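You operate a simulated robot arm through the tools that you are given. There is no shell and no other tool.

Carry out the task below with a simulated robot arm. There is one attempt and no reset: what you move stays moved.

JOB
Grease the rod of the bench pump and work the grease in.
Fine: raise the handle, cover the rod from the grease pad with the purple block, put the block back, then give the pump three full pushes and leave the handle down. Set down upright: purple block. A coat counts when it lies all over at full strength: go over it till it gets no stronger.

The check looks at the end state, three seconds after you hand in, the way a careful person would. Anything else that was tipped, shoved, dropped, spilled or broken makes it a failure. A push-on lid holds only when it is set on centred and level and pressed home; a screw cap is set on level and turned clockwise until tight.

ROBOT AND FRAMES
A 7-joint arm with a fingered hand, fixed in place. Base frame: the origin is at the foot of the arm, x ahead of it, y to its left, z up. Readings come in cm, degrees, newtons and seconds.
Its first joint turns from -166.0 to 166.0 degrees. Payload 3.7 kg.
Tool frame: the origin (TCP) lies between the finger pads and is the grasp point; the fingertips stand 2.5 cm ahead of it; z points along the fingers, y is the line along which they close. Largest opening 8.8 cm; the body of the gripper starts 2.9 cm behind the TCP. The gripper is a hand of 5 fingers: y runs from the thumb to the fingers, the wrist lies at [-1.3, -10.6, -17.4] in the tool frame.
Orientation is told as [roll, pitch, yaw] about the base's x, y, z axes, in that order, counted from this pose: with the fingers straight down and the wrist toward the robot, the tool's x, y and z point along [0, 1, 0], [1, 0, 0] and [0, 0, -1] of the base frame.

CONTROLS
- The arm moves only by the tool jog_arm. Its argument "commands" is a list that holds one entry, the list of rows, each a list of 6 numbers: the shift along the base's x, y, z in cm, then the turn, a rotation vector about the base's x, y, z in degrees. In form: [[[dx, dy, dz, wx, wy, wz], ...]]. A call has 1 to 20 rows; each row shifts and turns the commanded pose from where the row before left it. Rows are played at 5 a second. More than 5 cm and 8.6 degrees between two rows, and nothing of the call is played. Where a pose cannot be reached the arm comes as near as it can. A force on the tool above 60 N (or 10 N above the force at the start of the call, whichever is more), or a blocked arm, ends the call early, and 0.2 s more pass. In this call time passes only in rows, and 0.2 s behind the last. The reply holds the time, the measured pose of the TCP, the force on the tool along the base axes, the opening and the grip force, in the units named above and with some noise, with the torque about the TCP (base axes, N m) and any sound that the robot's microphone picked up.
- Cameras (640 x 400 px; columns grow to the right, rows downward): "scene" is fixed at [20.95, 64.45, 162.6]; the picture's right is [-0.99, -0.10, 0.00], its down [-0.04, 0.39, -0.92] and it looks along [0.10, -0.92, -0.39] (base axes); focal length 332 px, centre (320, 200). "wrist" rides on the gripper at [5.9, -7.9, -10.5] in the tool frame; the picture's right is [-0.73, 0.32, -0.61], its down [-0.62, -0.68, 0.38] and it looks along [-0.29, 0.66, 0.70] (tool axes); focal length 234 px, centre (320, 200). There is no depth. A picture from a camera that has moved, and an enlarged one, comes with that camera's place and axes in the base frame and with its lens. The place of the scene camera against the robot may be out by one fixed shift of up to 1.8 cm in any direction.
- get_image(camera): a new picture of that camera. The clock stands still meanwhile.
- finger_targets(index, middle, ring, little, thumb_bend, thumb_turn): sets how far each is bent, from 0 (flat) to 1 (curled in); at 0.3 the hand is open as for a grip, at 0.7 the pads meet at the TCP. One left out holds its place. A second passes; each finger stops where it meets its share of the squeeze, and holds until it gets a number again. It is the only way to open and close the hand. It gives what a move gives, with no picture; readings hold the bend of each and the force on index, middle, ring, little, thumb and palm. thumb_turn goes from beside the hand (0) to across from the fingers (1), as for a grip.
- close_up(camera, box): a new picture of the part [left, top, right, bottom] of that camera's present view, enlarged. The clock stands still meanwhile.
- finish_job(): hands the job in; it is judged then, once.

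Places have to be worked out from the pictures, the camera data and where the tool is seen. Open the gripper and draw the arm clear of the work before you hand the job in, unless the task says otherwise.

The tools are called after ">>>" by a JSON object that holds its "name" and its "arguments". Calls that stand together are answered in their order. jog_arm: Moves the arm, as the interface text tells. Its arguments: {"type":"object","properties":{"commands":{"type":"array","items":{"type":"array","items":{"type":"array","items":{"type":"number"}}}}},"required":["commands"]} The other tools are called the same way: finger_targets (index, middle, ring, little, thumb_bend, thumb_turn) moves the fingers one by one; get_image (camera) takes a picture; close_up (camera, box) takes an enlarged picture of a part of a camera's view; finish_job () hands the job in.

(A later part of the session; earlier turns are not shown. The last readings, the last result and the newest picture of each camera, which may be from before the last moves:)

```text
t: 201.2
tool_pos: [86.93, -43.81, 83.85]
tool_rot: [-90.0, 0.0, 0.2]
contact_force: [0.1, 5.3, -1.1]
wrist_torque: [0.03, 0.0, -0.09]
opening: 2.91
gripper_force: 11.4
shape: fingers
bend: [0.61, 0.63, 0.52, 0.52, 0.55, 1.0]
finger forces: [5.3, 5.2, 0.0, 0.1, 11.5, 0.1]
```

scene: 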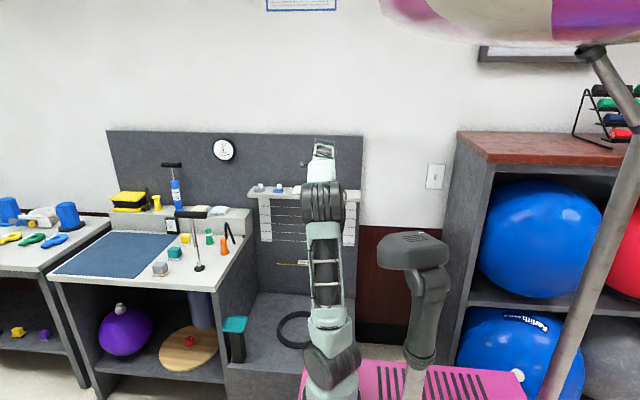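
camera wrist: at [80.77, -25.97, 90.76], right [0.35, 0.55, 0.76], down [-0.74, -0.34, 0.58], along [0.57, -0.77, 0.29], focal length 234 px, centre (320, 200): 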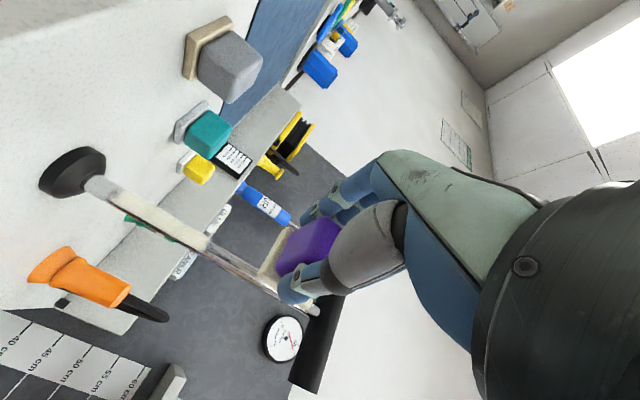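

Contact at 5 N. Slow upstroke over the whole band (two calls).

>>> {"name": "jog_arm", "arguments": {"commands": [[[0, -0.05, 0.3, 0, 0, 0], [0, 0, 0.35, 0, 0, 0], [0, 0, 0.35, 0, 0, 0], [0, 0, 0.35, 0, 0, 0], [0, 0, 0.35, 0, 0, 0], [0, 0, 0.35, 0, 0, 0], [0, 0, 0.35, 0, 0, 0], [0, 0, 0.35, 0, 0, 0], [0, 0, 0.35, 0, 0, 0], [0, 0, 0.35, 0, 0, 0], [0, 0, 0.35, 0, 0, 0], [0, 0, 0.35, 0, 0, 0], [0, 0, 0.35, 0, 0, 0], [0, 0, 0.35, 0, 0, 0], [0, 0, 0.35, 0, 0, 0], [0, 0, 0.35, 0, 0, 0], [0, 0, 0.35, 0, 0, 0], [0, 0, 0.35, 0, 0, 0], [0, 0, 0.35, 0, 0, 0], [0, 0, 0.35, 0, 0, 0]]]}}

>>> {"name": "jog_arm", "arguments": {"commands": [[[0, 0, 0.35, 0, 0, 0], [0, 0, 0.35, 0, 0, 0], [0, 0, 0.35, 0, 0, 0], [0, 0, 0.35, 0, 0, 0], [0, 0, 0.35, 0, 0, 0], [0, 0, 0.35, 0, 0, 0], [0, 0, 0.35, 0, 0, 0], [0, 0, 0.35, 0, 0, 0], [0, 0, 0.35, 0, 0, 0], [0, 0, 0.35, 0, 0, 0], [0, 0, 0.35, 0, 0, 0], [0, 0, 0.35, 0, 0, 0], [0, 1, 0, 0, 0, 0], [0, 3, 0, 0, 0, 0], [0, 2.5, 0, 0, 0, 0]]]}}

>>> {"name": "close_up", "arguments": {"camera": "scene", "box": [190, 235, 215, 275]}}

>>> {"name": "close_up", "arguments": {"camera": "wrist", "box": [70, 140, 270, 290]}}

```text
t: 205.4
tool_pos: [86.86, -43.93, 90.92]
tool_rot: [-90.0, 0.0, 0.2]
contact_force: [-0.3, 3.4, -2.1]
wrist_torque: [0.01, -0.03, -0.01]
opening: 2.92
gripper_force: 11.2
shape: fingers
bend: [0.6, 0.63, 0.52, 0.52, 0.55, 1.0]
finger forces: [5.9, 5.4, 0.1, 0.0, 11.5, 0.1]
```

```text
t: 208.6
tool_pos: [86.87, -37.48, 95.08]
tool_rot: [-90.0, 0.0, 0.1]
contact_force: [0.6, -0.4, -1.9]
wrist_torque: [0.01, -0.01, 0.01]
opening: 2.93
gripper_force: 11.6
shape: fingers
bend: [0.6, 0.63, 0.52, 0.52, 0.55, 1.0]
finger forces: [5.9, 5.3, 0.0, 0.1, 11.2, 0.1]
```

```text
10.00 times, centred on (202, 255) of scene
camera zoom: at [20.95, 64.45, 162.6], right [-0.99, -0.1, 0.0], down [-0.04, 0.39, -0.92], along [0.1, -0.92, -0.39], focal length 3323 px, centre (1495, -350)
```

zoom: 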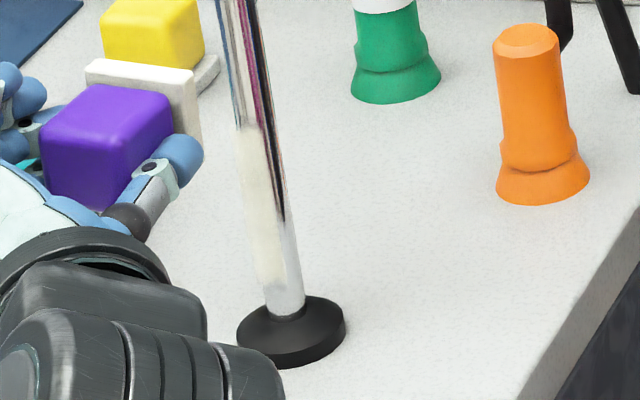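

```text
2.67 times, centred on (170, 215) of wrist
camera zoom: at [78.98, -26.97, 89.33], right [0.32, 0.61, 0.73], down [-0.68, -0.39, 0.62], along [0.66, -0.69, 0.29], focal length 624 px, centre (720, 160)
```

zoom: 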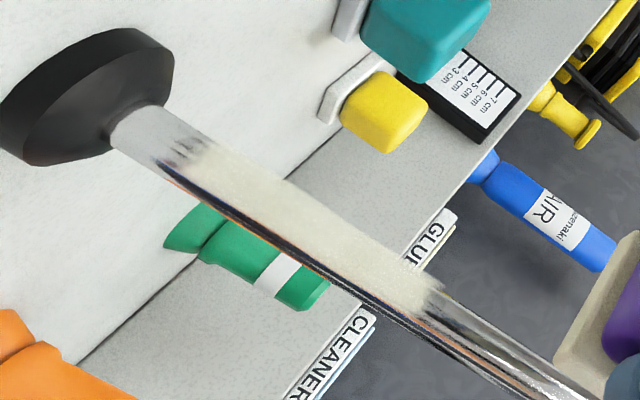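

The patch looks even and opaque now. For its two side edges I add one pass each with the hand yawed ±20°. First +20° if this configuration allows it.

>>> {"name": "jog_arm", "arguments": {"commands": [[[-0.9, 0, -2, 0, 0, 6.7], [-0.9, 0, -3, 0, 0, 6.7], [-0.9, -0.5, -3, 0, 0, 6.6], [-0.8, -1.0, -3, 0, 0, 0]]]}}

>>> {"name": "close_up", "arguments": {"camera": "wrist", "box": [150, 130, 370, 310]}}

>>> {"name": "close_up", "arguments": {"camera": "scene", "box": [150, 180, 250, 290]}}

```text
t: 209.6
tool_pos: [84.4, -37.06, 87.05]
tool_rot: [-89.2, 0.6, 19.1]
contact_force: [0.2, -0.3, 0.2]
wrist_torque: [-0.04, 0.02, 0.0]
opening: 2.92
gripper_force: 11.3
shape: fingers
bend: [0.6, 0.63, 0.52, 0.52, 0.55, 1.0]
finger forces: [5.8, 5.3, 0.0, 0.1, 11.1, 0.0]
out of reach, approached as far as the arm can: row 3, 4
```

```text
2.22 times, centred on (260, 220) of wrist
camera zoom: at [73.46, -29.66, 81.51], right [0.12, 0.67, 0.73], down [-0.51, -0.59, 0.62], along [0.85, -0.44, 0.27], focal length 520 px, centre (453, 156)
```

zoom: 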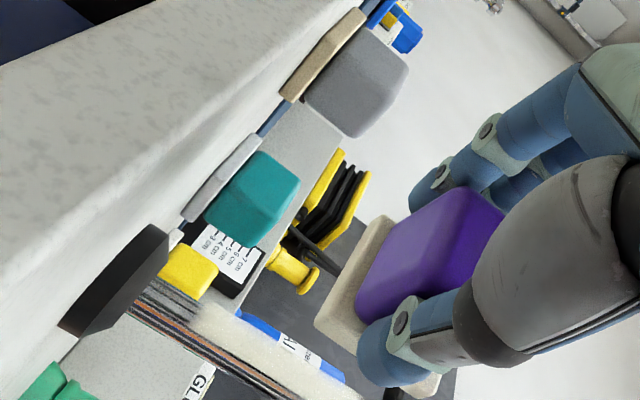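

```text
3.64 times, centred on (200, 235) of scene
camera zoom: at [20.95, 64.45, 162.6], right [-0.99, -0.1, 0.0], down [-0.04, 0.39, -0.92], along [0.1, -0.92, -0.39], focal length 1208 px, centre (756, 73)
```

zoom: 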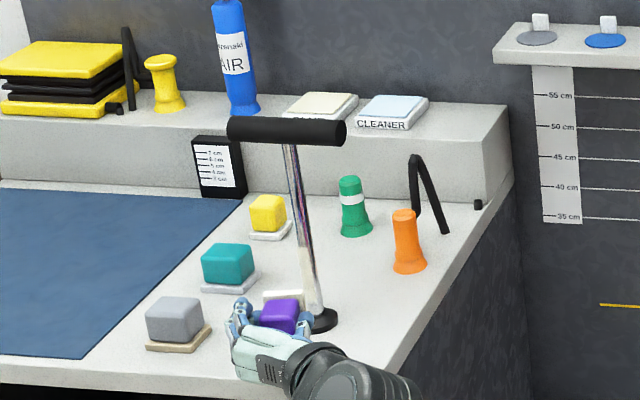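

Yaw is limited near +19° here, so I use +10° for this edge pass. I line up and approach.

>>> {"name": "jog_arm", "arguments": {"commands": [[[0, -0.5, -1.5, -0.8, -0.6, -9], [0.3, -2.0, -1.5, 0, 0, 0], [0.5, -3.0, 0, 0, 0, 0]]]}}

>>> {"name": "jog_arm", "arguments": {"commands": [[[0.1, -0.8, 0, 0, 0, 0], [0.05, -0.3, 0, 0, 0, 0]]]}}

```text
refused: row 1 steps farther than a row can; nothing moved
```

```text
t: 210.2
tool_pos: [84.95, -36.91, 88.24]
tool_rot: [-89.6, 0.2, 19.7]
contact_force: [0.3, 0.0, -0.4]
wrist_torque: [0.03, 0.0, 0.02]
opening: 2.92
gripper_force: 10.8
shape: fingers
bend: [0.6, 0.63, 0.52, 0.52, 0.55, 1.0]
finger forces: [5.8, 5.3, 0.0, 0.0, 11.1, 0.0]
out of reach, approached as far as the arm can: row 1, 2
```

Rotation step too large; I split it.

>>> {"name": "jog_arm", "arguments": {"commands": [[[0, 0, -1.5, 0, 0, -5], [0, 0, -1.5, -0.4, 0, -5], [0.3, -2.0, -1, 0, 0, 0], [0.2, -2.5, 0, 0, 0, 0]]]}}

>>> {"name": "close_up", "arguments": {"camera": "scene", "box": [150, 210, 240, 290]}}

```text
t: 211.2
tool_pos: [85.62, -41.33, 84.25]
tool_rot: [-90.5, 0.0, 10.2]
contact_force: [-1.1, -0.6, -0.1]
wrist_torque: [0.05, -0.02, 0.02]
opening: 2.9
gripper_force: 11.0
shape: fingers
bend: [0.6, 0.63, 0.52, 0.52, 0.55, 1.0]
finger forces: [5.8, 5.3, 0.0, 0.0, 11.1, 0.0]
```

```text
5.00 times, centred on (195, 250) of scene
camera zoom: at [20.95, 64.45, 162.6], right [-0.99, -0.1, 0.0], down [-0.04, 0.39, -0.92], along [0.1, -0.92, -0.39], focal length 1662 px, centre (945, -50)
```

zoom: 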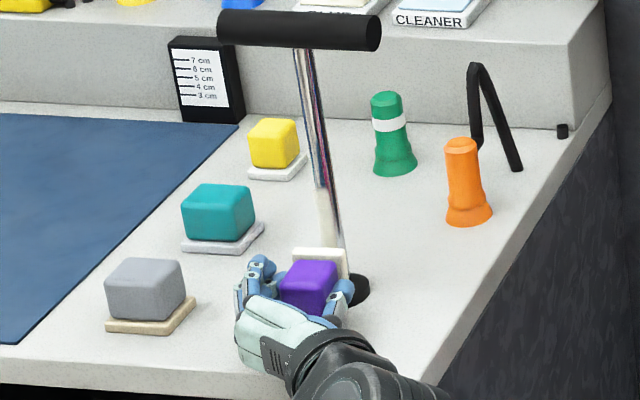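

At yaw 10° now. I approach to contact.

>>> {"name": "jog_arm", "arguments": {"commands": [[[0.2, -1.6, 0, 0, 0, 0], [0.06, -0.6, 0, 0, 0, 0], [0.03, -0.3, 0, 0, 0, 0]]]}}

>>> {"name": "jog_arm", "arguments": {"commands": [[[0.03, -0.25, 0, 0, 0, 0]]]}}

```text
t: 212.0
tool_pos: [85.75, -43.94, 84.15]
tool_rot: [-90.4, -0.1, 10.4]
contact_force: [-1.2, 5.6, -1.3]
wrist_torque: [0.02, 0.04, -0.04]
opening: 2.92
gripper_force: 11.2
shape: fingers
bend: [0.6, 0.63, 0.52, 0.52, 0.55, 1.0]
finger forces: [5.7, 5.1, 0.0, 0.1, 11.7, 0.0]
```

```text
t: 212.4
tool_pos: [85.91, -44.07, 84.25]
tool_rot: [-90.5, 0.0, 10.3]
contact_force: [-3.9, 18.0, -1.9]
wrist_torque: [0.04, -0.01, -0.16]
opening: 2.91
gripper_force: 12.9
shape: fingers
bend: [0.61, 0.63, 0.52, 0.52, 0.55, 1.0]
finger forces: [5.3, 5.7, 0.0, 0.1, 13.8, 0.1]
```

I ease off slightly and stroke up through the band, then retreat.

>>> {"name": "jog_arm", "arguments": {"commands": [[[-0.02, 0.18, 0.2, 0, 0, 0], [0, 0, 0.5, 0, 0, 0], [0, 0, 0.5, 0, 0, 0], [0, 0, 0.5, 0, 0, 0], [0, 0, 0.5, 0, 0, 0], [0, 0, 0.5, 0, 0, 0], [0, 0, 0.5, 0, 0, 0], [0, 0, 0.5, 0, 0, 0], [0, 0, 0.5, 0, 0, 0], [0, 0, 0.5, 0, 0, 0], [0, 0, 0.5, 0, 0, 0], [0, 0, 0.5, 0, 0, 0], [0, 0, 0.5, 0, 0, 0], [0, 0, 0.5, 0, 0, 0], [0, 0, 0.5, 0, 0, 0], [0, 0, 0.5, 0, 0, 0], [0, 0, 0.5, 0, 0, 0], [0, 0, 0.5, 0, 0, 0], [0, 0, 0.5, 0, 0, 0], [0, 0, 0.5, 0, 0, 0]]]}}

>>> {"name": "jog_arm", "arguments": {"commands": [[[-0.2, 1, 0, 0, 0, 0], [-0.4, 3, 0, 0, 0, 0], [0, 2, 0, 0, 0, 0]]]}}

>>> {"name": "close_up", "arguments": {"camera": "scene", "box": [190, 235, 215, 275]}}

>>> {"name": "close_up", "arguments": {"camera": "wrist", "box": [70, 140, 270, 290]}}

```text
t: 216.6
tool_pos: [85.74, -44.02, 93.88]
tool_rot: [-90.4, 0.1, 10.3]
contact_force: [-1.2, 6.1, -2.2]
wrist_torque: [0.05, -0.02, -0.03]
opening: 2.93
gripper_force: 11.7
shape: fingers
bend: [0.61, 0.63, 0.52, 0.52, 0.55, 1.0]
finger forces: [6.0, 5.6, 0.0, 0.0, 11.6, 0.1]
```

```text
t: 217.4
tool_pos: [85.1, -38.05, 93.82]
tool_rot: [-90.3, 0.0, 10.2]
contact_force: [-0.1, -0.3, -0.1]
wrist_torque: [0.03, 0.02, 0.0]
opening: 2.93
gripper_force: 11.0
shape: fingers
bend: [0.6, 0.63, 0.52, 0.52, 0.55, 1.0]
finger forces: [5.8, 5.4, 0.0, 0.0, 11.0, 0.1]
```

```text
10.00 times, centred on (202, 255) of scene
camera zoom: at [20.95, 64.45, 162.6], right [-0.99, -0.1, 0.0], down [-0.04, 0.39, -0.92], along [0.1, -0.92, -0.39], focal length 3323 px, centre (1495, -350)
```

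zoom: 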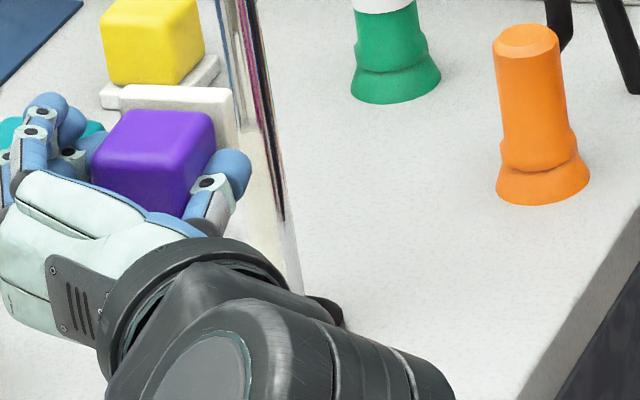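

```text
2.67 times, centred on (170, 215) of wrist
camera zoom: at [75.64, -29.15, 88.01], right [0.21, 0.66, 0.72], down [-0.6, -0.49, 0.63], along [0.77, -0.57, 0.29], focal length 624 px, centre (720, 160)
```

zoom: 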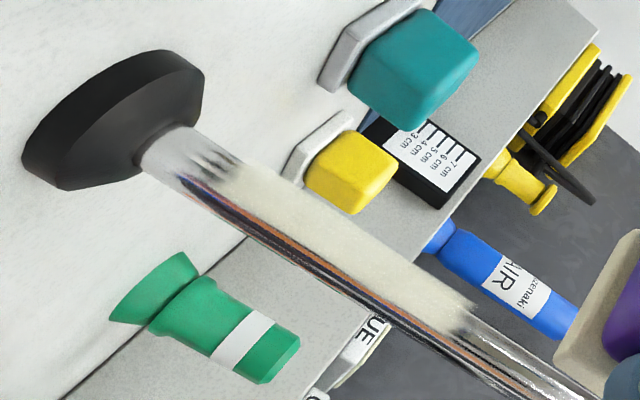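

I zoom tightly to measure exactly where the film's left edge lies now.

>>> {"name": "close_up", "arguments": {"camera": "wrist", "box": [150, 195, 220, 255]}}

```text
6.67 times, centred on (185, 225) of wrist
camera zoom: at [75.64, -29.15, 88.01], right [0.21, 0.66, 0.72], down [-0.6, -0.49, 0.63], along [0.77, -0.57, 0.29], focal length 1561 px, centre (1220, 33)
```

zoom: 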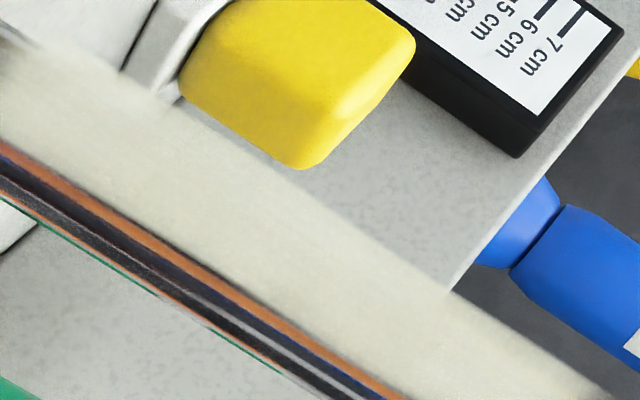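

The left edge has moved to az ≈145°, so I want to reach that edge squarely. I'll swing to a posture meeting the rod from the front-left (contact az 135°), which is between postures that worked.

>>> {"name": "jog_arm", "arguments": {"commands": [[[-0.5, 0.5, 0.5, 0, 0, -5], [-1, 0.5, 0.5, 0, 0, -5], [-1, 0.3, 0.3, 3.51, -6.73, 2.28], [-1, 0, 0.3, 3.51, -6.73, 2.28], [-1, 0, 0.3, 3.51, -6.73, 2.28], [-1, 0, 0.3, 3.51, -6.73, 2.28], [-0.5, 0, 0, 3.51, -6.73, 2.28], [-0.5, 0, 0, 3.51, -6.73, 2.28], [-0.5, 0, 0, 3.51, -6.73, 2.28], [-0.5, 0, 0, 3.51, -6.73, 2.28], [0, 0, 0, 3.51, -6.73, 2.28], [0, 0, 0, 3.51, -6.73, 2.28], [0, 0, 0, 3.51, -6.73, 2.28], [0, 0, 0, 3.51, -6.73, 2.28]]]}}

>>> {"name": "get_image", "arguments": {"camera": "wrist"}}

>>> {"name": "close_up", "arguments": {"camera": "scene", "box": [140, 180, 300, 300]}}

```text
t: 220.4
tool_pos: [79.27, -31.61, 102.86]
tool_rot: [0.4, -79.8, -46.1]
contact_force: [0.2, -0.4, -0.2]
wrist_torque: [0.01, 0.01, 0.01]
opening: 2.94
gripper_force: 10.9
shape: fingers
bend: [0.6, 0.63, 0.52, 0.52, 0.55, 1.0]
finger forces: [5.5, 5.1, 0.1, 0.0, 11.3, 0.0]
out of reach, approached as far as the arm can: row 10, 11, 12, 13, 14
```

```text
taken
camera wrist: at [75.34, -19.19, 97.03], right [-0.9, -0.12, 0.42], down [-0.27, -0.62, -0.74], along [0.35, -0.78, 0.52], focal length 234 px, centre (320, 200)
```

wrist: 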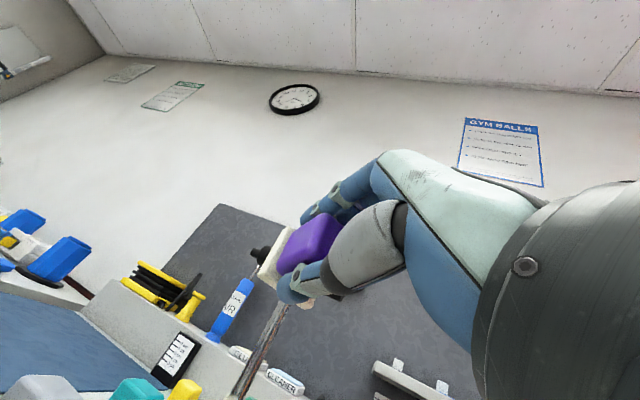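

```text
3.33 times, centred on (220, 240) of scene
camera zoom: at [20.95, 64.45, 162.6], right [-0.99, -0.1, 0.0], down [-0.04, 0.39, -0.92], along [0.1, -0.92, -0.39], focal length 1108 px, centre (653, 67)
```

zoom: 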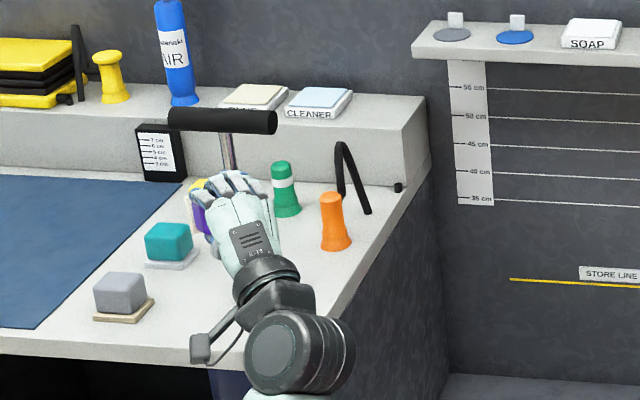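

The orientation is reached (yaw -46°, pitch -80°) though the position lagged. I try moving down and in toward the front-left of the rod.

>>> {"name": "jog_arm", "arguments": {"commands": [[[0, -1.5, -3, 0, 0, 0], [0, -1.5, -3.5, 0, 0, 0], [0, -1.5, -3.5, 0, 0, 0], [0, -2, -3.5, 0, 0, 0], [0, -2, -2, 0, 0, 0]]]}}

>>> {"name": "close_up", "arguments": {"camera": "scene", "box": [140, 180, 300, 300]}}

```text
t: 221.6
tool_pos: [82.9, -31.8, 101.35]
tool_rot: [0.7, -79.2, -46.9]
contact_force: [0.0, -0.8, -0.8]
wrist_torque: [-0.01, 0.01, -0.01]
opening: 2.92
gripper_force: 11.0
shape: fingers
bend: [0.6, 0.63, 0.52, 0.52, 0.55, 1.0]
finger forces: [5.6, 5.3, 0.0, 0.0, 11.4, 0.1]
out of reach, approached as far as the arm can: row 1, 2, 3, 4, 5
```

```text
3.33 times, centred on (220, 240) of scene
camera zoom: at [20.95, 64.45, 162.6], right [-0.99, -0.1, 0.0], down [-0.04, 0.39, -0.92], along [0.1, -0.92, -0.39], focal length 1108 px, centre (653, 67)
```

zoom: 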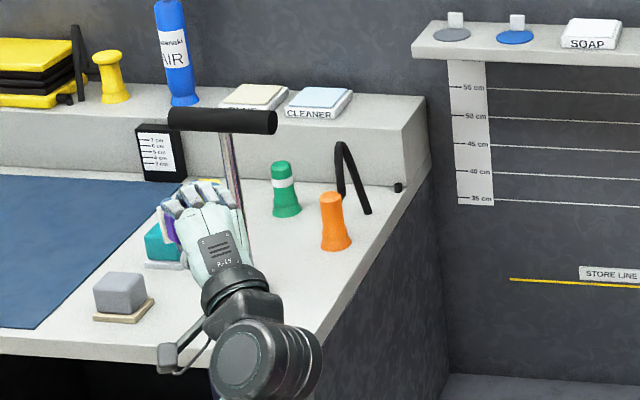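

This arm configuration can't get in from there. Since the -x contact laid nothing, the zone ends near az 145° anyway. I return to tool-down and check the patch's right-hand edge and evenness.

>>> {"name": "jog_arm", "arguments": {"commands": [[[0, 0, 0.4, 5.77, 5.4, 0], [0, 0, 0.4, 5.77, 5.4, 0], [0, 0, 0.4, 5.77, 5.4, 0], [0.3, 0, 0.4, 5.77, 5.4, 0], [0.3, -0.5, 0.4, 5.77, 5.4, 0], [0.3, -0.5, 0.4, 5.77, 5.4, 0], [0.3, -0.5, 0.4, 5.77, 5.4, 0], [0.3, -0.5, 0.4, 5.77, 5.4, 0], [0.3, -0.5, 0.4, 5.77, 5.4, 0], [0.3, -0.5, 0.4, 5.77, 5.4, 0], [0.3, -0.5, 0, 0, 0, -8.5], [0.3, -0.5, 0, 0, 0, -8.5], [0.3, -0.5, 0, 0, 0, -8.5], [0.3, -0.5, 0, 0, 0, -8.5], [0, -0.5, 0, 0, 0, -8.5]]]}}

>>> {"name": "get_image", "arguments": {"camera": "wrist"}}

>>> {"name": "get_image", "arguments": {"camera": "scene"}}

```text
t: 224.8
tool_pos: [86.13, -37.41, 105.03]
tool_rot: [1.6, -1.2, -89.2]
contact_force: [-0.1, 0.5, 0.0]
wrist_torque: [0.0, -0.02, 0.0]
opening: 2.95
gripper_force: 10.9
shape: fingers
bend: [0.6, 0.63, 0.52, 0.52, 0.55, 1.0]
finger forces: [5.5, 5.2, 0.0, 0.1, 10.8, 0.0]
```

```text
taken
camera wrist: at [91.68, -29.24, 115.72], right [-0.74, -0.32, 0.59], down [-0.62, 0.66, -0.41], along [-0.26, -0.68, -0.69], focal length 234 px, centre (320, 200)
```

wrist: 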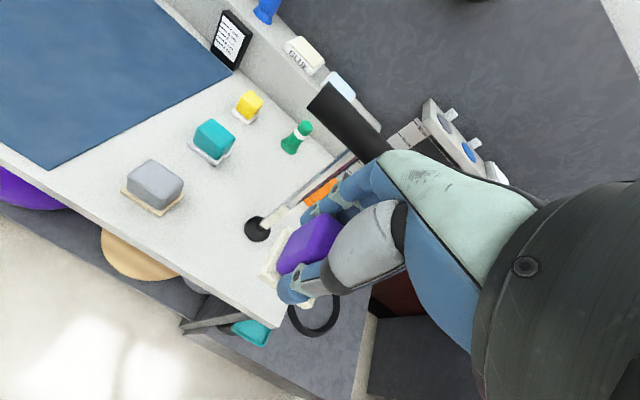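

```text
taken
```

scene: 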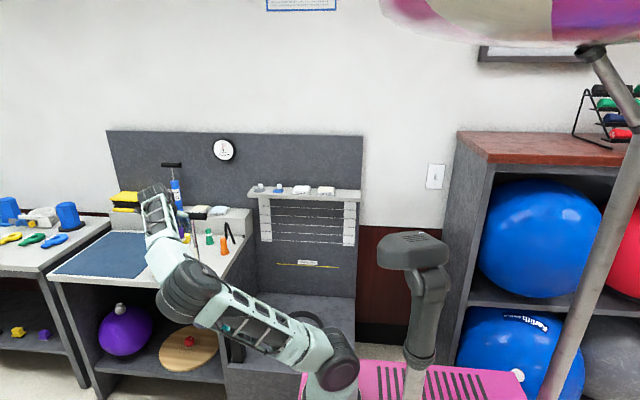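

I zoom on the patch from the right side.

>>> {"name": "close_up", "arguments": {"camera": "wrist", "box": [240, 150, 360, 240]}}

>>> {"name": "close_up", "arguments": {"camera": "scene", "box": [185, 225, 225, 275]}}

```text
4.44 times, centred on (300, 195) of wrist
camera zoom: at [91.68, -29.24, 115.72], right [-0.74, -0.32, 0.59], down [-0.62, 0.66, -0.41], along [-0.26, -0.68, -0.69], focal length 1041 px, centre (409, 222)
```

zoom: 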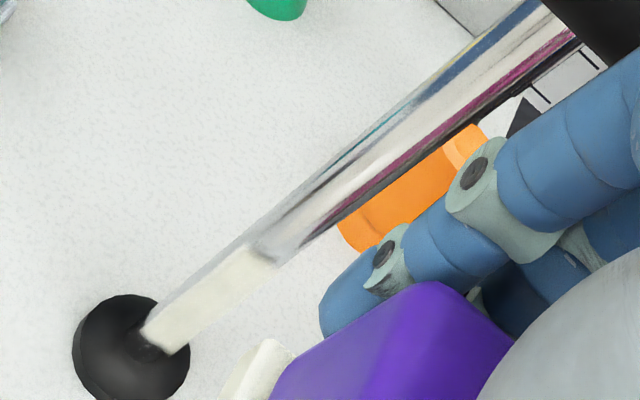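

```text
8.00 times, centred on (205, 250) of scene
camera zoom: at [20.95, 64.45, 162.6], right [-0.99, -0.1, 0.0], down [-0.04, 0.39, -0.92], along [0.1, -0.92, -0.39], focal length 2658 px, centre (1240, -200)
```

zoom: 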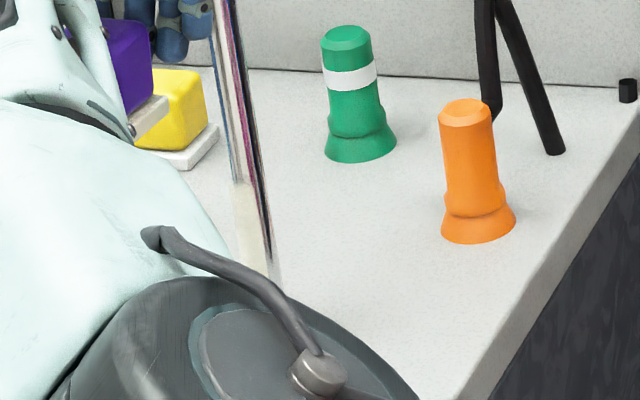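

Zooming further into the patch.

>>> {"name": "close_up", "arguments": {"camera": "wrist", "box": [255, 190, 305, 230]}}

```text
10.00 times, centred on (280, 210) of wrist
camera zoom: at [91.68, -29.24, 115.72], right [-0.74, -0.32, 0.59], down [-0.62, 0.66, -0.41], along [-0.26, -0.68, -0.69], focal length 2342 px, centre (720, 100)
```

zoom: 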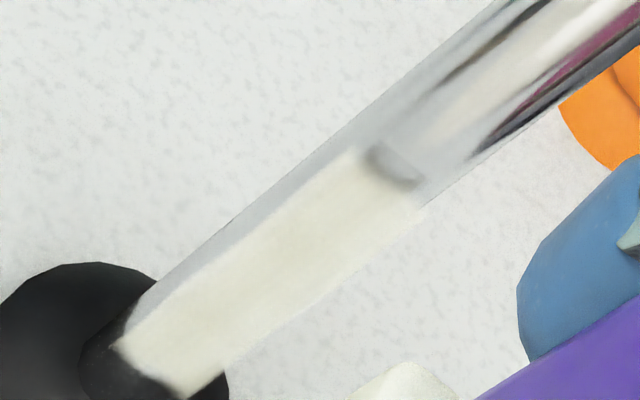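

The patch is a clean rectangle from az ≈41° to ≈140° with sharp edges and even, opaque cream colour; it no longer grows, so it's complete. Now I carry the block back toward the shelf.

>>> {"name": "jog_arm", "arguments": {"commands": [[[-2, 1, 1.5, 1.2, 1.6, 0], [-4, 0, 1, 0, 0, 0], [-4.2, -1.5, 1, 0, 0, 0], [-4.2, -2.2, 1, 0, 0, 0], [-4.2, -2.2, 1, 0, 0, 0], [-4.2, -2.2, 1, 0, 0, 0], [-4.2, -2.2, 1, 0, 0, 0], [-4.2, -2.2, 1, 0, 0, 0]]]}}

>>> {"name": "get_image", "arguments": {"camera": "scene"}}

```text
t: 226.6
tool_pos: [54.74, -48.78, 113.6]
tool_rot: [-0.1, 0.1, -88.9]
contact_force: [-0.7, -0.3, -0.9]
wrist_torque: [-0.03, 0.03, 0.01]
opening: 2.93
gripper_force: 10.8
shape: fingers
bend: [0.6, 0.63, 0.52, 0.52, 0.55, 1.0]
finger forces: [5.4, 5.4, 0.1, 0.0, 10.8, 0.1]
```

```text
taken
```

scene: 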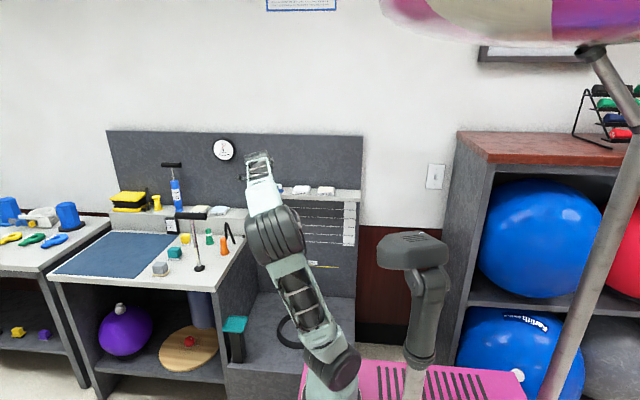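

Arm is back to its usual configuration. I continue to the block's original spot on the shelf (plate centre about (24.5,-84.4)), yaw -90.

>>> {"name": "jog_arm", "arguments": {"commands": [[[-4.1, -2.6, 0.6, 0, 0, 0], [-4.1, -2.8, 0.6, 0, 0, 0], [-4.1, -2.8, 0.6, 0, 0, 0], [-4.1, -2.8, 0.6, 0, 0, 0], [-4.1, -2.8, 0.6, 0, 0, 0], [-4.1, -2.8, 0.6, 0, 0, 0], [-2, -4, 0, 0, 0, -1], [-1.8, -4, -0.5, 0, 0, 0], [-1, -4, -0.5, 0, 0, 0], [-0.6, -4, -0.5, 0, 0, 0], [0, -3.5, -0.5, 0, 0, 0]]]}}

>>> {"name": "get_image", "arguments": {"camera": "wrist"}}

>>> {"name": "close_up", "arguments": {"camera": "wrist", "box": [200, 180, 340, 320]}}

```text
t: 229.0
tool_pos: [25.08, -84.75, 115.22]
tool_rot: [0.0, 0.0, -90.1]
contact_force: [0.0, 0.3, 0.5]
wrist_torque: [0.02, 0.0, 0.01]
opening: 2.93
gripper_force: 10.6
shape: fingers
bend: [0.61, 0.63, 0.52, 0.52, 0.55, 1.0]
finger forces: [5.1, 5.4, 0.0, 0.0, 10.5, 0.1]
```

```text
taken
camera wrist: at [30.94, -76.93, 125.86], right [-0.72, -0.32, 0.61], down [-0.62, 0.68, -0.38], along [-0.29, -0.66, -0.7], focal length 234 px, centre (320, 200)
```

wrist: 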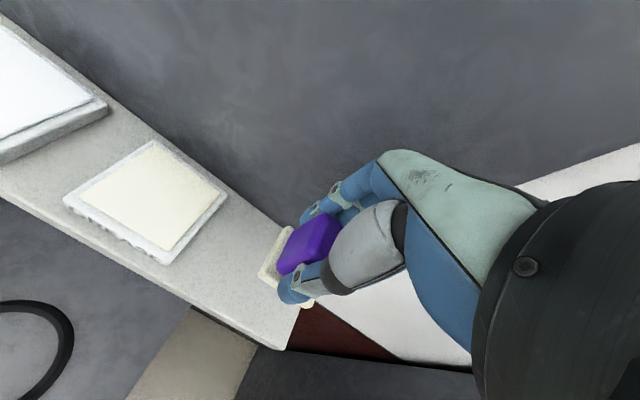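

```text
2.86 times, centred on (270, 250) of wrist
camera zoom: at [30.94, -76.93, 125.86], right [-0.72, -0.32, 0.61], down [-0.62, 0.68, -0.38], along [-0.29, -0.66, -0.7], focal length 669 px, centre (463, 57)
```

zoom: 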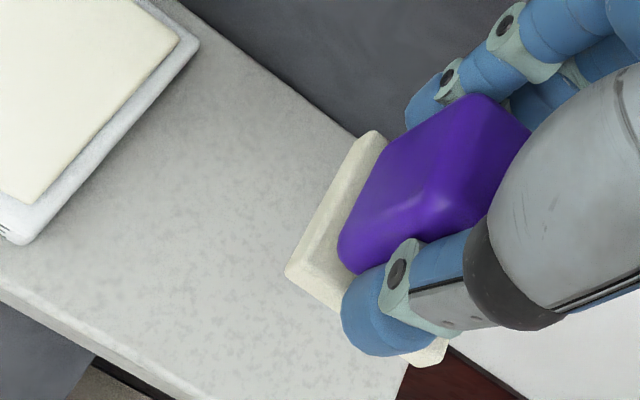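

The plate would land at about (24.6,-84.0); I shift 0.4 cm back and lower toward the shelf.

>>> {"name": "jog_arm", "arguments": {"commands": [[[0, -0.4, -2.5, 0, 0, 0], [0, 0, -2.5, 0, 0, 0], [0, 0, -1.5, 0, 0, 0]]]}}

>>> {"name": "jog_arm", "arguments": {"commands": [[[0, 0, -0.4, 0, 0, 0], [0, 0, -0.3, 0, 0, 0]]]}}

```text
t: 229.8
tool_pos: [25.0, -85.29, 108.65]
tool_rot: [-0.1, 0.1, -90.0]
contact_force: [-0.1, -0.7, 0.0]
wrist_torque: [0.0, -0.04, 0.0]
opening: 2.94
gripper_force: 10.1
shape: fingers
bend: [0.61, 0.63, 0.52, 0.52, 0.55, 1.0]
finger forces: [5.1, 5.4, 0.0, 0.0, 10.6, 0.1]
```

```text
t: 230.4
tool_pos: [24.96, -85.47, 107.95]
tool_rot: [-0.1, 0.1, -90.0]
contact_force: [0.8, -0.3, -0.9]
wrist_torque: [0.0, 0.01, -0.02]
opening: 2.92
gripper_force: 10.6
shape: fingers
bend: [0.61, 0.63, 0.52, 0.52, 0.55, 1.0]
finger forces: [5.2, 5.4, 0.0, 0.0, 10.5, 0.0]
```

>>> {"name": "jog_arm", "arguments": {"commands": [[[0, 0, -0.2, 0, 0, 0]]]}}

>>> {"name": "jog_arm", "arguments": {"commands": [[[0, 0, -0.15, 0, 0, 0]]]}}

```text
t: 230.8
tool_pos: [24.92, -85.45, 107.9]
tool_rot: [-0.1, 0.1, -90.0]
contact_force: [0.2, -0.2, -0.5]
wrist_torque: [-0.02, 0.01, 0.01]
opening: 2.92
gripper_force: 10.3
shape: fingers
bend: [0.61, 0.63, 0.52, 0.52, 0.55, 1.0]
finger forces: [5.2, 5.4, 0.0, 0.1, 10.6, 0.1]
```

```text
t: 231.2
tool_pos: [24.87, -85.33, 107.62]
tool_rot: [-0.1, 0.2, -90.0]
contact_force: [0.7, 0.1, 0.0]
wrist_torque: [0.01, -0.01, -0.01]
opening: 2.92
gripper_force: 10.9
shape: fingers
bend: [0.61, 0.63, 0.52, 0.52, 0.55, 1.0]
finger forces: [5.2, 5.4, 0.0, 0.0, 10.6, 0.1]
```

>>> {"name": "jog_arm", "arguments": {"commands": [[[0, 0, -0.15, 0, 0, 0]]]}}

>>> {"name": "jog_arm", "arguments": {"commands": [[[0, 0, -0.1, 0, 0, 0]]]}}

>>> {"name": "close_up", "arguments": {"camera": "wrist", "box": [200, 180, 340, 320]}}

```text
t: 231.6
tool_pos: [24.86, -85.44, 107.52]
tool_rot: [-0.1, 0.2, -90.0]
contact_force: [0.1, -0.6, 0.1]
wrist_torque: [0.01, 0.01, 0.01]
opening: 2.93
gripper_force: 10.6
shape: fingers
bend: [0.61, 0.63, 0.52, 0.52, 0.55, 1.0]
finger forces: [5.3, 5.4, 0.1, 0.1, 10.5, 0.0]
```

```text
t: 232.0
tool_pos: [25.04, -85.36, 107.47]
tool_rot: [-0.1, 0.2, -90.0]
contact_force: [-0.5, -0.6, 0.6]
wrist_torque: [-0.01, -0.02, -0.01]
opening: 2.91
gripper_force: 10.8
shape: fingers
bend: [0.61, 0.63, 0.52, 0.52, 0.55, 1.0]
finger forces: [5.3, 5.3, 0.0, 0.0, 10.6, 0.0]
```

```text
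2.86 times, centred on (270, 250) of wrist
camera zoom: at [30.89, -77.54, 118.07], right [-0.73, -0.32, 0.61], down [-0.62, 0.68, -0.38], along [-0.29, -0.66, -0.7], focal length 669 px, centre (463, 57)
```

zoom: 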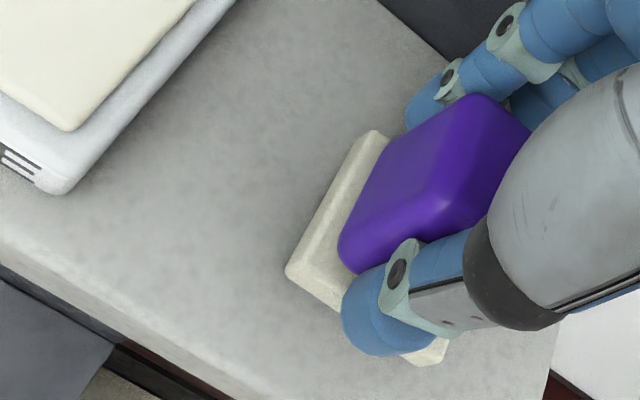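

Nearly down. A couple more fine steps until it bears on the shelf.

>>> {"name": "jog_arm", "arguments": {"commands": [[[0, 0, -0.15, 0, 0, 0]]]}}

>>> {"name": "jog_arm", "arguments": {"commands": [[[0, 0, -0.15, 0, 0, 0]]]}}

```text
t: 232.4
tool_pos: [24.92, -85.23, 107.32]
tool_rot: [-0.1, 0.0, -90.0]
contact_force: [-0.3, 0.7, 5.4]
wrist_torque: [-0.08, -0.01, 0.03]
opening: 2.93
gripper_force: 10.9
shape: fingers
bend: [0.61, 0.63, 0.52, 0.52, 0.55, 1.0]
finger forces: [5.1, 5.5, 0.0, 0.0, 11.8, 0.0]
```

```text
t: 232.8
tool_pos: [24.91, -85.26, 107.29]
tool_rot: [-0.2, 0.0, -90.1]
contact_force: [-0.4, 1.8, 10.2]
wrist_torque: [-0.09, -0.01, 0.0]
opening: 2.91
gripper_force: 12.6
shape: fingers
bend: [0.61, 0.63, 0.52, 0.52, 0.55, 1.0]
finger forces: [5.3, 6.3, 0.0, 0.1, 13.9, 0.0]
```

The block bears on the shelf. I ease up slightly and open the hand in two balanced stages.

>>> {"name": "jog_arm", "arguments": {"commands": [[[0, 0, 0.15, 0, 0, 0]]]}}

>>> {"name": "finger_targets", "arguments": {"index": 0.56, "middle": 0.56, "ring": 0.5, "little": 0.5, "thumb_bend": 0.5}}

>>> {"name": "finger_targets", "arguments": {"index": 0.44, "middle": 0.44, "ring": 0.44, "little": 0.44, "thumb_bend": 0.36}}

>>> {"name": "close_up", "arguments": {"camera": "wrist", "box": [200, 180, 340, 320]}}

```text
t: 233.2
tool_pos: [24.88, -85.32, 107.23]
tool_rot: [0.0, 0.1, -89.9]
contact_force: [1.4, 1.5, 8.9]
wrist_torque: [-0.08, -0.01, 0.01]
opening: 2.93
gripper_force: 12.4
shape: fingers
bend: [0.61, 0.63, 0.52, 0.52, 0.55, 1.0]
finger forces: [5.1, 6.3, 0.0, 0.1, 13.1, 0.0]
```

```text
t: 234.2
tool_pos: [24.9, -85.24, 107.21]
tool_rot: [0.0, 0.2, -90.0]
contact_force: [-0.6, -0.2, 0.1]
wrist_torque: [0.01, -0.02, -0.01]
opening: 3.49
gripper_force: 0.0
shape: fingers
bend: [0.56, 0.56, 0.5, 0.5, 0.5, 1.0]
finger forces: [0.0, 0.0, 0.0, 0.1, 0.1, 0.0]
```

```text
t: 235.2
tool_pos: [24.96, -85.29, 107.27]
tool_rot: [-0.1, 0.1, -90.0]
contact_force: [0.4, 0.2, -0.1]
wrist_torque: [-0.02, -0.01, 0.01]
opening: 6.31
gripper_force: 0.1
shape: fingers
bend: [0.44, 0.44, 0.44, 0.44, 0.36, 0.98]
finger forces: [0.0, 0.0, 0.1, 0.0, 0.1, 0.0]
```

```text
2.86 times, centred on (270, 250) of wrist
camera zoom: at [30.89, -77.54, 117.88], right [-0.72, -0.32, 0.61], down [-0.62, 0.68, -0.38], along [-0.29, -0.66, -0.7], focal length 669 px, centre (463, 57)
```

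zoom: 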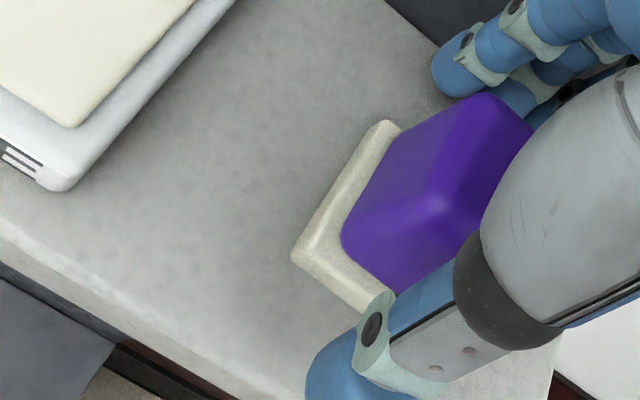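

The block stands free and upright. I rise straight up off it.

>>> {"name": "jog_arm", "arguments": {"commands": [[[0, 0, 1.5, 0, 0, 0], [0, 0, 3, 0, 0, 0], [0, 0.5, 4, 0, 0, 0], [0, 3, 2, 0, 0, 0]]]}}

>>> {"name": "close_up", "arguments": {"camera": "wrist", "box": [180, 120, 340, 260]}}

>>> {"name": "close_up", "arguments": {"camera": "scene", "box": [240, 160, 380, 260]}}

```text
t: 236.2
tool_pos: [24.93, -82.07, 117.63]
tool_rot: [-0.1, 0.2, -89.9]
contact_force: [-0.6, 0.0, -1.3]
wrist_torque: [0.0, 0.0, 0.02]
opening: 6.3
gripper_force: 0.0
shape: fingers
bend: [0.44, 0.44, 0.44, 0.44, 0.36, 0.98]
finger forces: [0.0, 0.0, 0.1, 0.0, 0.0, 0.0]
```

```text
2.86 times, centred on (260, 190) of wrist
camera zoom: at [30.86, -74.18, 128.25], right [-0.72, -0.33, 0.61], down [-0.62, 0.68, -0.38], along [-0.29, -0.65, -0.7], focal length 669 px, centre (491, 229)
```

zoom: 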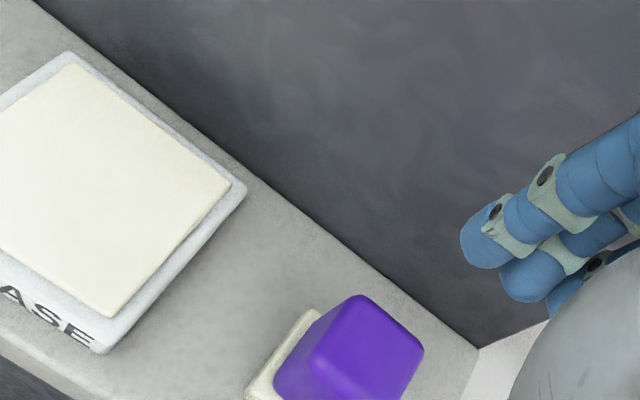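

```text
4.00 times, centred on (310, 210) of scene
camera zoom: at [20.95, 64.45, 162.6], right [-0.99, -0.1, 0.0], down [-0.04, 0.39, -0.92], along [0.1, -0.92, -0.39], focal length 1329 px, centre (360, 160)
```

zoom: 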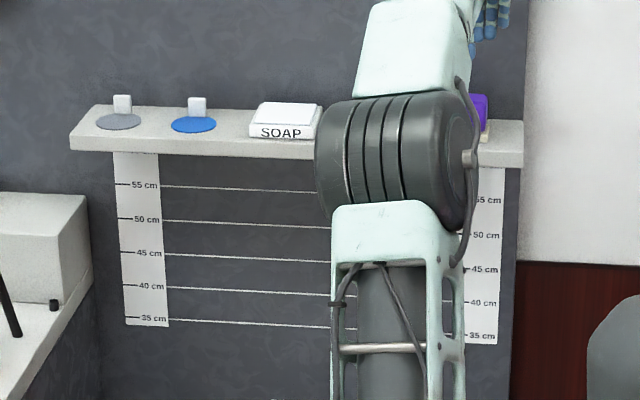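

Block is back in place, upright. Now to the pump: I travel over and line up above the handle.

>>> {"name": "finger_targets", "arguments": {"index": 0.3, "middle": 0.3, "ring": 0.3, "little": 0.3, "thumb_bend": 0.3, "thumb_turn": 1.0}}

>>> {"name": "jog_arm", "arguments": {"commands": [[[1, 4, 0.2, 0, 0, 0], [1, 4, 0.2, 0, 0, 0], [1, 4, 0, 0, 0, 0], [1, 4, 0, 0, 0, 0], [4.1, 1.2, -0.2, 0, 0, 0], [4.1, 1.2, -0.2, 0, 0, 0], [4.1, 1.2, -0.2, 0, 0, 0], [4.1, 1.2, -0.2, 0, 0, 0], [4.1, 1.2, -0.2, 0, 0, 0], [4.1, 1.2, -0.2, 0, 0, 0], [4.1, 1.2, -0.2, 0, 0, 0], [4.1, 1.2, -0.2, 0, 0, 0], [4.1, 1.2, -0.2, 0, 0, 0], [4.1, 1.2, -0.2, 0, 0, 0], [4.1, 1.2, -0.2, 0, 0, 0], [4.1, 1.2, -0.2, 0, 0, 0], [4.1, 1.3, -0.4, 0, 0, 0], [4.1, 1.3, -0.4, 0, 0, 0]]]}}

>>> {"name": "get_image", "arguments": {"camera": "wrist"}}

>>> {"name": "close_up", "arguments": {"camera": "scene", "box": [140, 150, 260, 290]}}

```text
t: 237.2
tool_pos: [24.9, -81.95, 117.89]
tool_rot: [-0.1, 0.0, -90.1]
contact_force: [-0.3, 0.3, 0.2]
wrist_torque: [-0.01, 0.03, -0.03]
opening: 8.44
gripper_force: 0.1
shape: fingers
bend: [0.3, 0.3, 0.3, 0.3, 0.3, 0.98]
finger forces: [0.0, 0.0, 0.0, 0.1, 0.0, 0.0]
```

```text
t: 241.0
tool_pos: [86.22, -48.87, 114.97]
tool_rot: [0.0, 0.1, -90.1]
contact_force: [-0.4, -0.6, -0.5]
wrist_torque: [0.0, -0.04, 0.0]
opening: 8.48
gripper_force: 0.0
shape: fingers
bend: [0.3, 0.3, 0.3, 0.3, 0.3, 0.98]
finger forces: [0.0, 0.1, 0.1, 0.0, 0.0, 0.0]
```

```text
taken
camera wrist: at [92.27, -41.1, 125.63], right [-0.73, -0.32, 0.61], down [-0.62, 0.68, -0.38], along [-0.29, -0.66, -0.7], focal length 234 px, centre (320, 200)
```

wrist: 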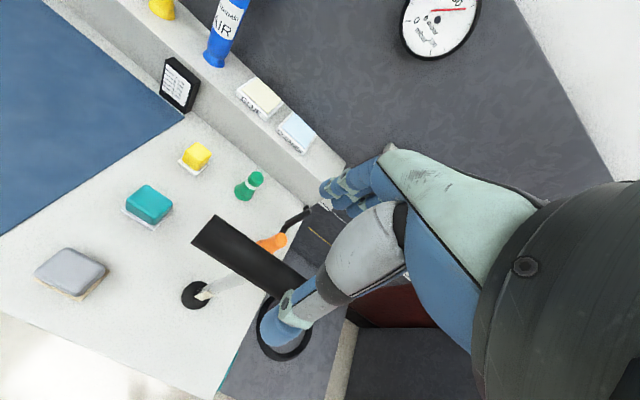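

```text
2.86 times, centred on (200, 220) of scene
camera zoom: at [20.95, 64.45, 162.6], right [-0.99, -0.1, 0.0], down [-0.04, 0.39, -0.92], along [0.1, -0.92, -0.39], focal length 949 px, centre (663, 143)
```

zoom: 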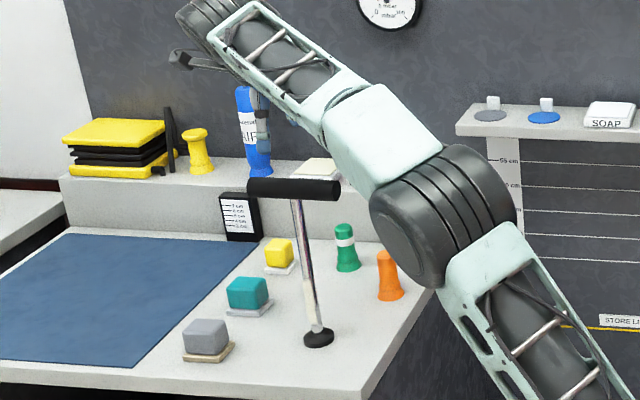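

Handle stands about 1.4 cm below its top. I lower the open hand around it and grip.

>>> {"name": "jog_arm", "arguments": {"commands": [[[0, -0.3, -3, 0, 0, 0], [0, 0, -3, 0, 0, 0], [0, 0, -2, 0, 0, 0], [0, 0, -1.5, 0, 0, 0]]]}}

>>> {"name": "finger_targets", "arguments": {"index": 0.8, "middle": 0.8, "ring": 0.8, "little": 0.8, "thumb_bend": 0.8}}

>>> {"name": "close_up", "arguments": {"camera": "scene", "box": [140, 150, 260, 290]}}

```text
t: 242.0
tool_pos: [86.41, -49.1, 105.41]
tool_rot: [-0.1, 0.1, -90.0]
contact_force: [0.0, 0.0, -0.1]
wrist_torque: [-0.01, 0.01, -0.04]
opening: 8.45
gripper_force: 0.0
shape: fingers
bend: [0.3, 0.3, 0.3, 0.3, 0.3, 0.98]
finger forces: [0.0, 0.1, 0.0, 0.1, 0.1, 0.0]
```

```text
t: 243.0
tool_pos: [86.26, -49.28, 105.49]
tool_rot: [-0.1, 0.1, -90.0]
contact_force: [-2.3, -17.3, -6.0]
wrist_torque: [-0.07, -0.05, 0.7]
opening: 0.73
gripper_force: 32.2
shape: fingers
bend: [0.74, 0.72, 0.71, 0.66, 0.67, 1.0]
finger forces: [11.4, 9.4, 9.1, 12.5, 20.7, 0.0]
```

```text
2.86 times, centred on (200, 220) of scene
camera zoom: at [20.95, 64.45, 162.6], right [-0.99, -0.1, 0.0], down [-0.04, 0.39, -0.92], along [0.1, -0.92, -0.39], focal length 949 px, centre (663, 143)
```

zoom: 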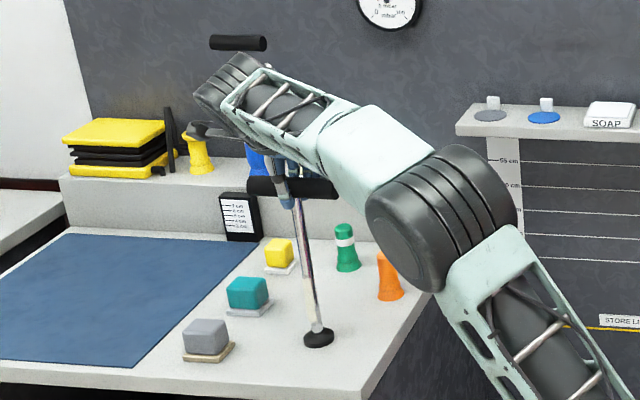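

Gripped like the first time. I pull up to the top stop (watching for the force to rise).

>>> {"name": "jog_arm", "arguments": {"commands": [[[0, -0.3, 0.4, 0, 0, 0], [0, 0, 0.4, 0, 0, 0], [0, 0, 0.3, 0, 0, 0]]]}}

>>> {"name": "jog_arm", "arguments": {"commands": [[[0, 0, 0.3, 0, 0, 0], [0, 0, 0.3, 0, 0, 0]]]}}

```text
t: 243.8
tool_pos: [86.39, -49.45, 106.57]
tool_rot: [-0.1, 0.1, -90.0]
contact_force: [-10.0, -3.2, -4.6]
wrist_torque: [0.05, 0.03, 0.5]
opening: 0.76
gripper_force: 29.7
shape: fingers
bend: [0.75, 0.73, 0.71, 0.67, 0.67, 1.0]
finger forces: [9.8, 7.8, 7.9, 9.4, 23.7, 0.0]
```

```text
t: 244.4
tool_pos: [86.39, -49.62, 107.01]
tool_rot: [-0.2, 0.2, -90.0]
contact_force: [-12.0, -0.4, -11.6]
wrist_torque: [0.06, -0.01, 0.48]
opening: 0.83
gripper_force: 30.2
shape: fingers
bend: [0.75, 0.73, 0.71, 0.67, 0.67, 1.0]
finger forces: [10.1, 7.5, 8.8, 9.3, 24.7, 0.1]
```

Force is rising: at the top. One small pull to confirm, then I start the first push downward.

>>> {"name": "jog_arm", "arguments": {"commands": [[[0, 0, 0.25, 0, 0, 0]]]}}

>>> {"name": "jog_arm", "arguments": {"commands": [[[0, 0, -0.6, 0, 0, 0], [0, 0, -1, 0, 0, 0], [0, 0, -1, 0, 0, 0], [0, 0, -1, 0, 0, 0], [0, 0, -1, 0, 0, 0], [0, 0, -1, 0, 0, 0]]]}}

>>> {"name": "close_up", "arguments": {"camera": "scene", "box": [140, 150, 260, 290]}}

```text
t: 244.8
tool_pos: [86.52, -49.41, 107.22]
tool_rot: [-0.2, 0.3, -90.0]
contact_force: [-14.2, 0.1, -24.9]
wrist_torque: [0.0, -0.18, 0.52]
opening: 0.88
gripper_force: 33.0
shape: fingers
bend: [0.75, 0.73, 0.71, 0.67, 0.66, 1.0]
finger forces: [12.0, 7.6, 10.5, 9.7, 25.3, 0.1]
```

```text
t: 246.2
tool_pos: [86.38, -49.48, 101.66]
tool_rot: [-0.2, 0.1, -90.0]
contact_force: [-4.8, -6.3, 0.7]
wrist_torque: [0.01, -0.03, 0.53]
opening: 0.7
gripper_force: 29.2
shape: fingers
bend: [0.75, 0.73, 0.71, 0.67, 0.67, 1.0]
finger forces: [8.9, 8.9, 7.9, 9.6, 23.0, 0.1]
```

```text
2.86 times, centred on (200, 220) of scene
camera zoom: at [20.95, 64.45, 162.6], right [-0.99, -0.1, 0.0], down [-0.04, 0.39, -0.92], along [0.1, -0.92, -0.39], focal length 949 px, centre (663, 143)
```

zoom: 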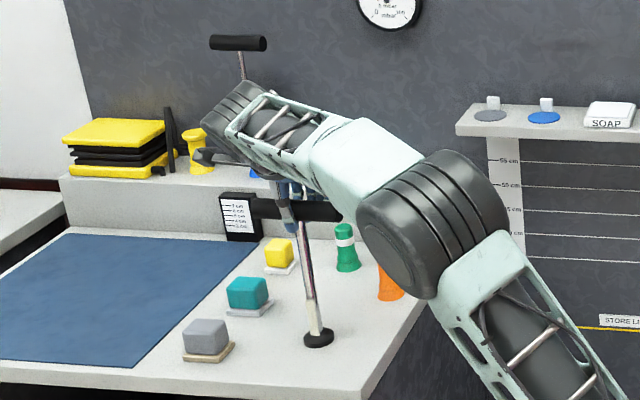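

Top stop confirmed at 25 N, and the handle is coming down with the hand. I keep pushing down.

>>> {"name": "jog_arm", "arguments": {"commands": [[[0, 0, -1, 0, 0, 0], [0, 0, -1, 0, 0, 0], [0, 0, -1, 0, 0, 0], [0, 0, -1, 0, 0, 0], [0, 0, -1, 0, 0, 0], [0, 0, -1, 0, 0, 0], [0, 0, -1, 0, 0, 0], [0, 0, -1, 0, 0, 0], [0, 0, -1, 0, 0, 0]]]}}

>>> {"name": "close_up", "arguments": {"camera": "scene", "box": [140, 180, 260, 290]}}

```text
t: 248.2
tool_pos: [86.41, -49.43, 92.71]
tool_rot: [-0.2, 0.1, -89.9]
contact_force: [-5.4, -4.8, -0.5]
wrist_torque: [0.01, -0.04, 0.5]
opening: 0.71
gripper_force: 29.1
shape: fingers
bend: [0.75, 0.73, 0.72, 0.67, 0.67, 1.0]
finger forces: [8.7, 8.9, 8.0, 9.3, 23.7, 0.1]
```

```text
3.64 times, centred on (200, 235) of scene
camera zoom: at [20.95, 64.45, 162.6], right [-0.99, -0.1, 0.0], down [-0.04, 0.39, -0.92], along [0.1, -0.92, -0.39], focal length 1208 px, centre (756, 73)
```

zoom: 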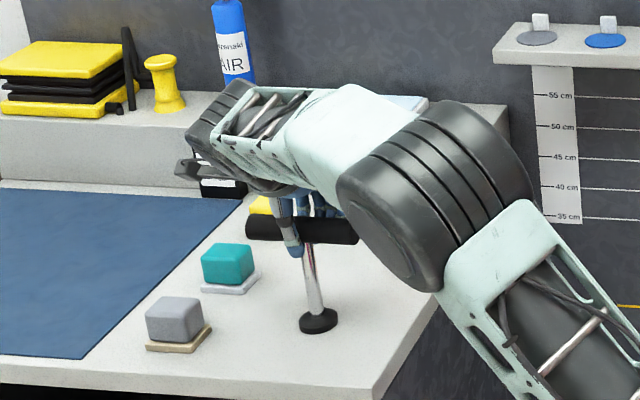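

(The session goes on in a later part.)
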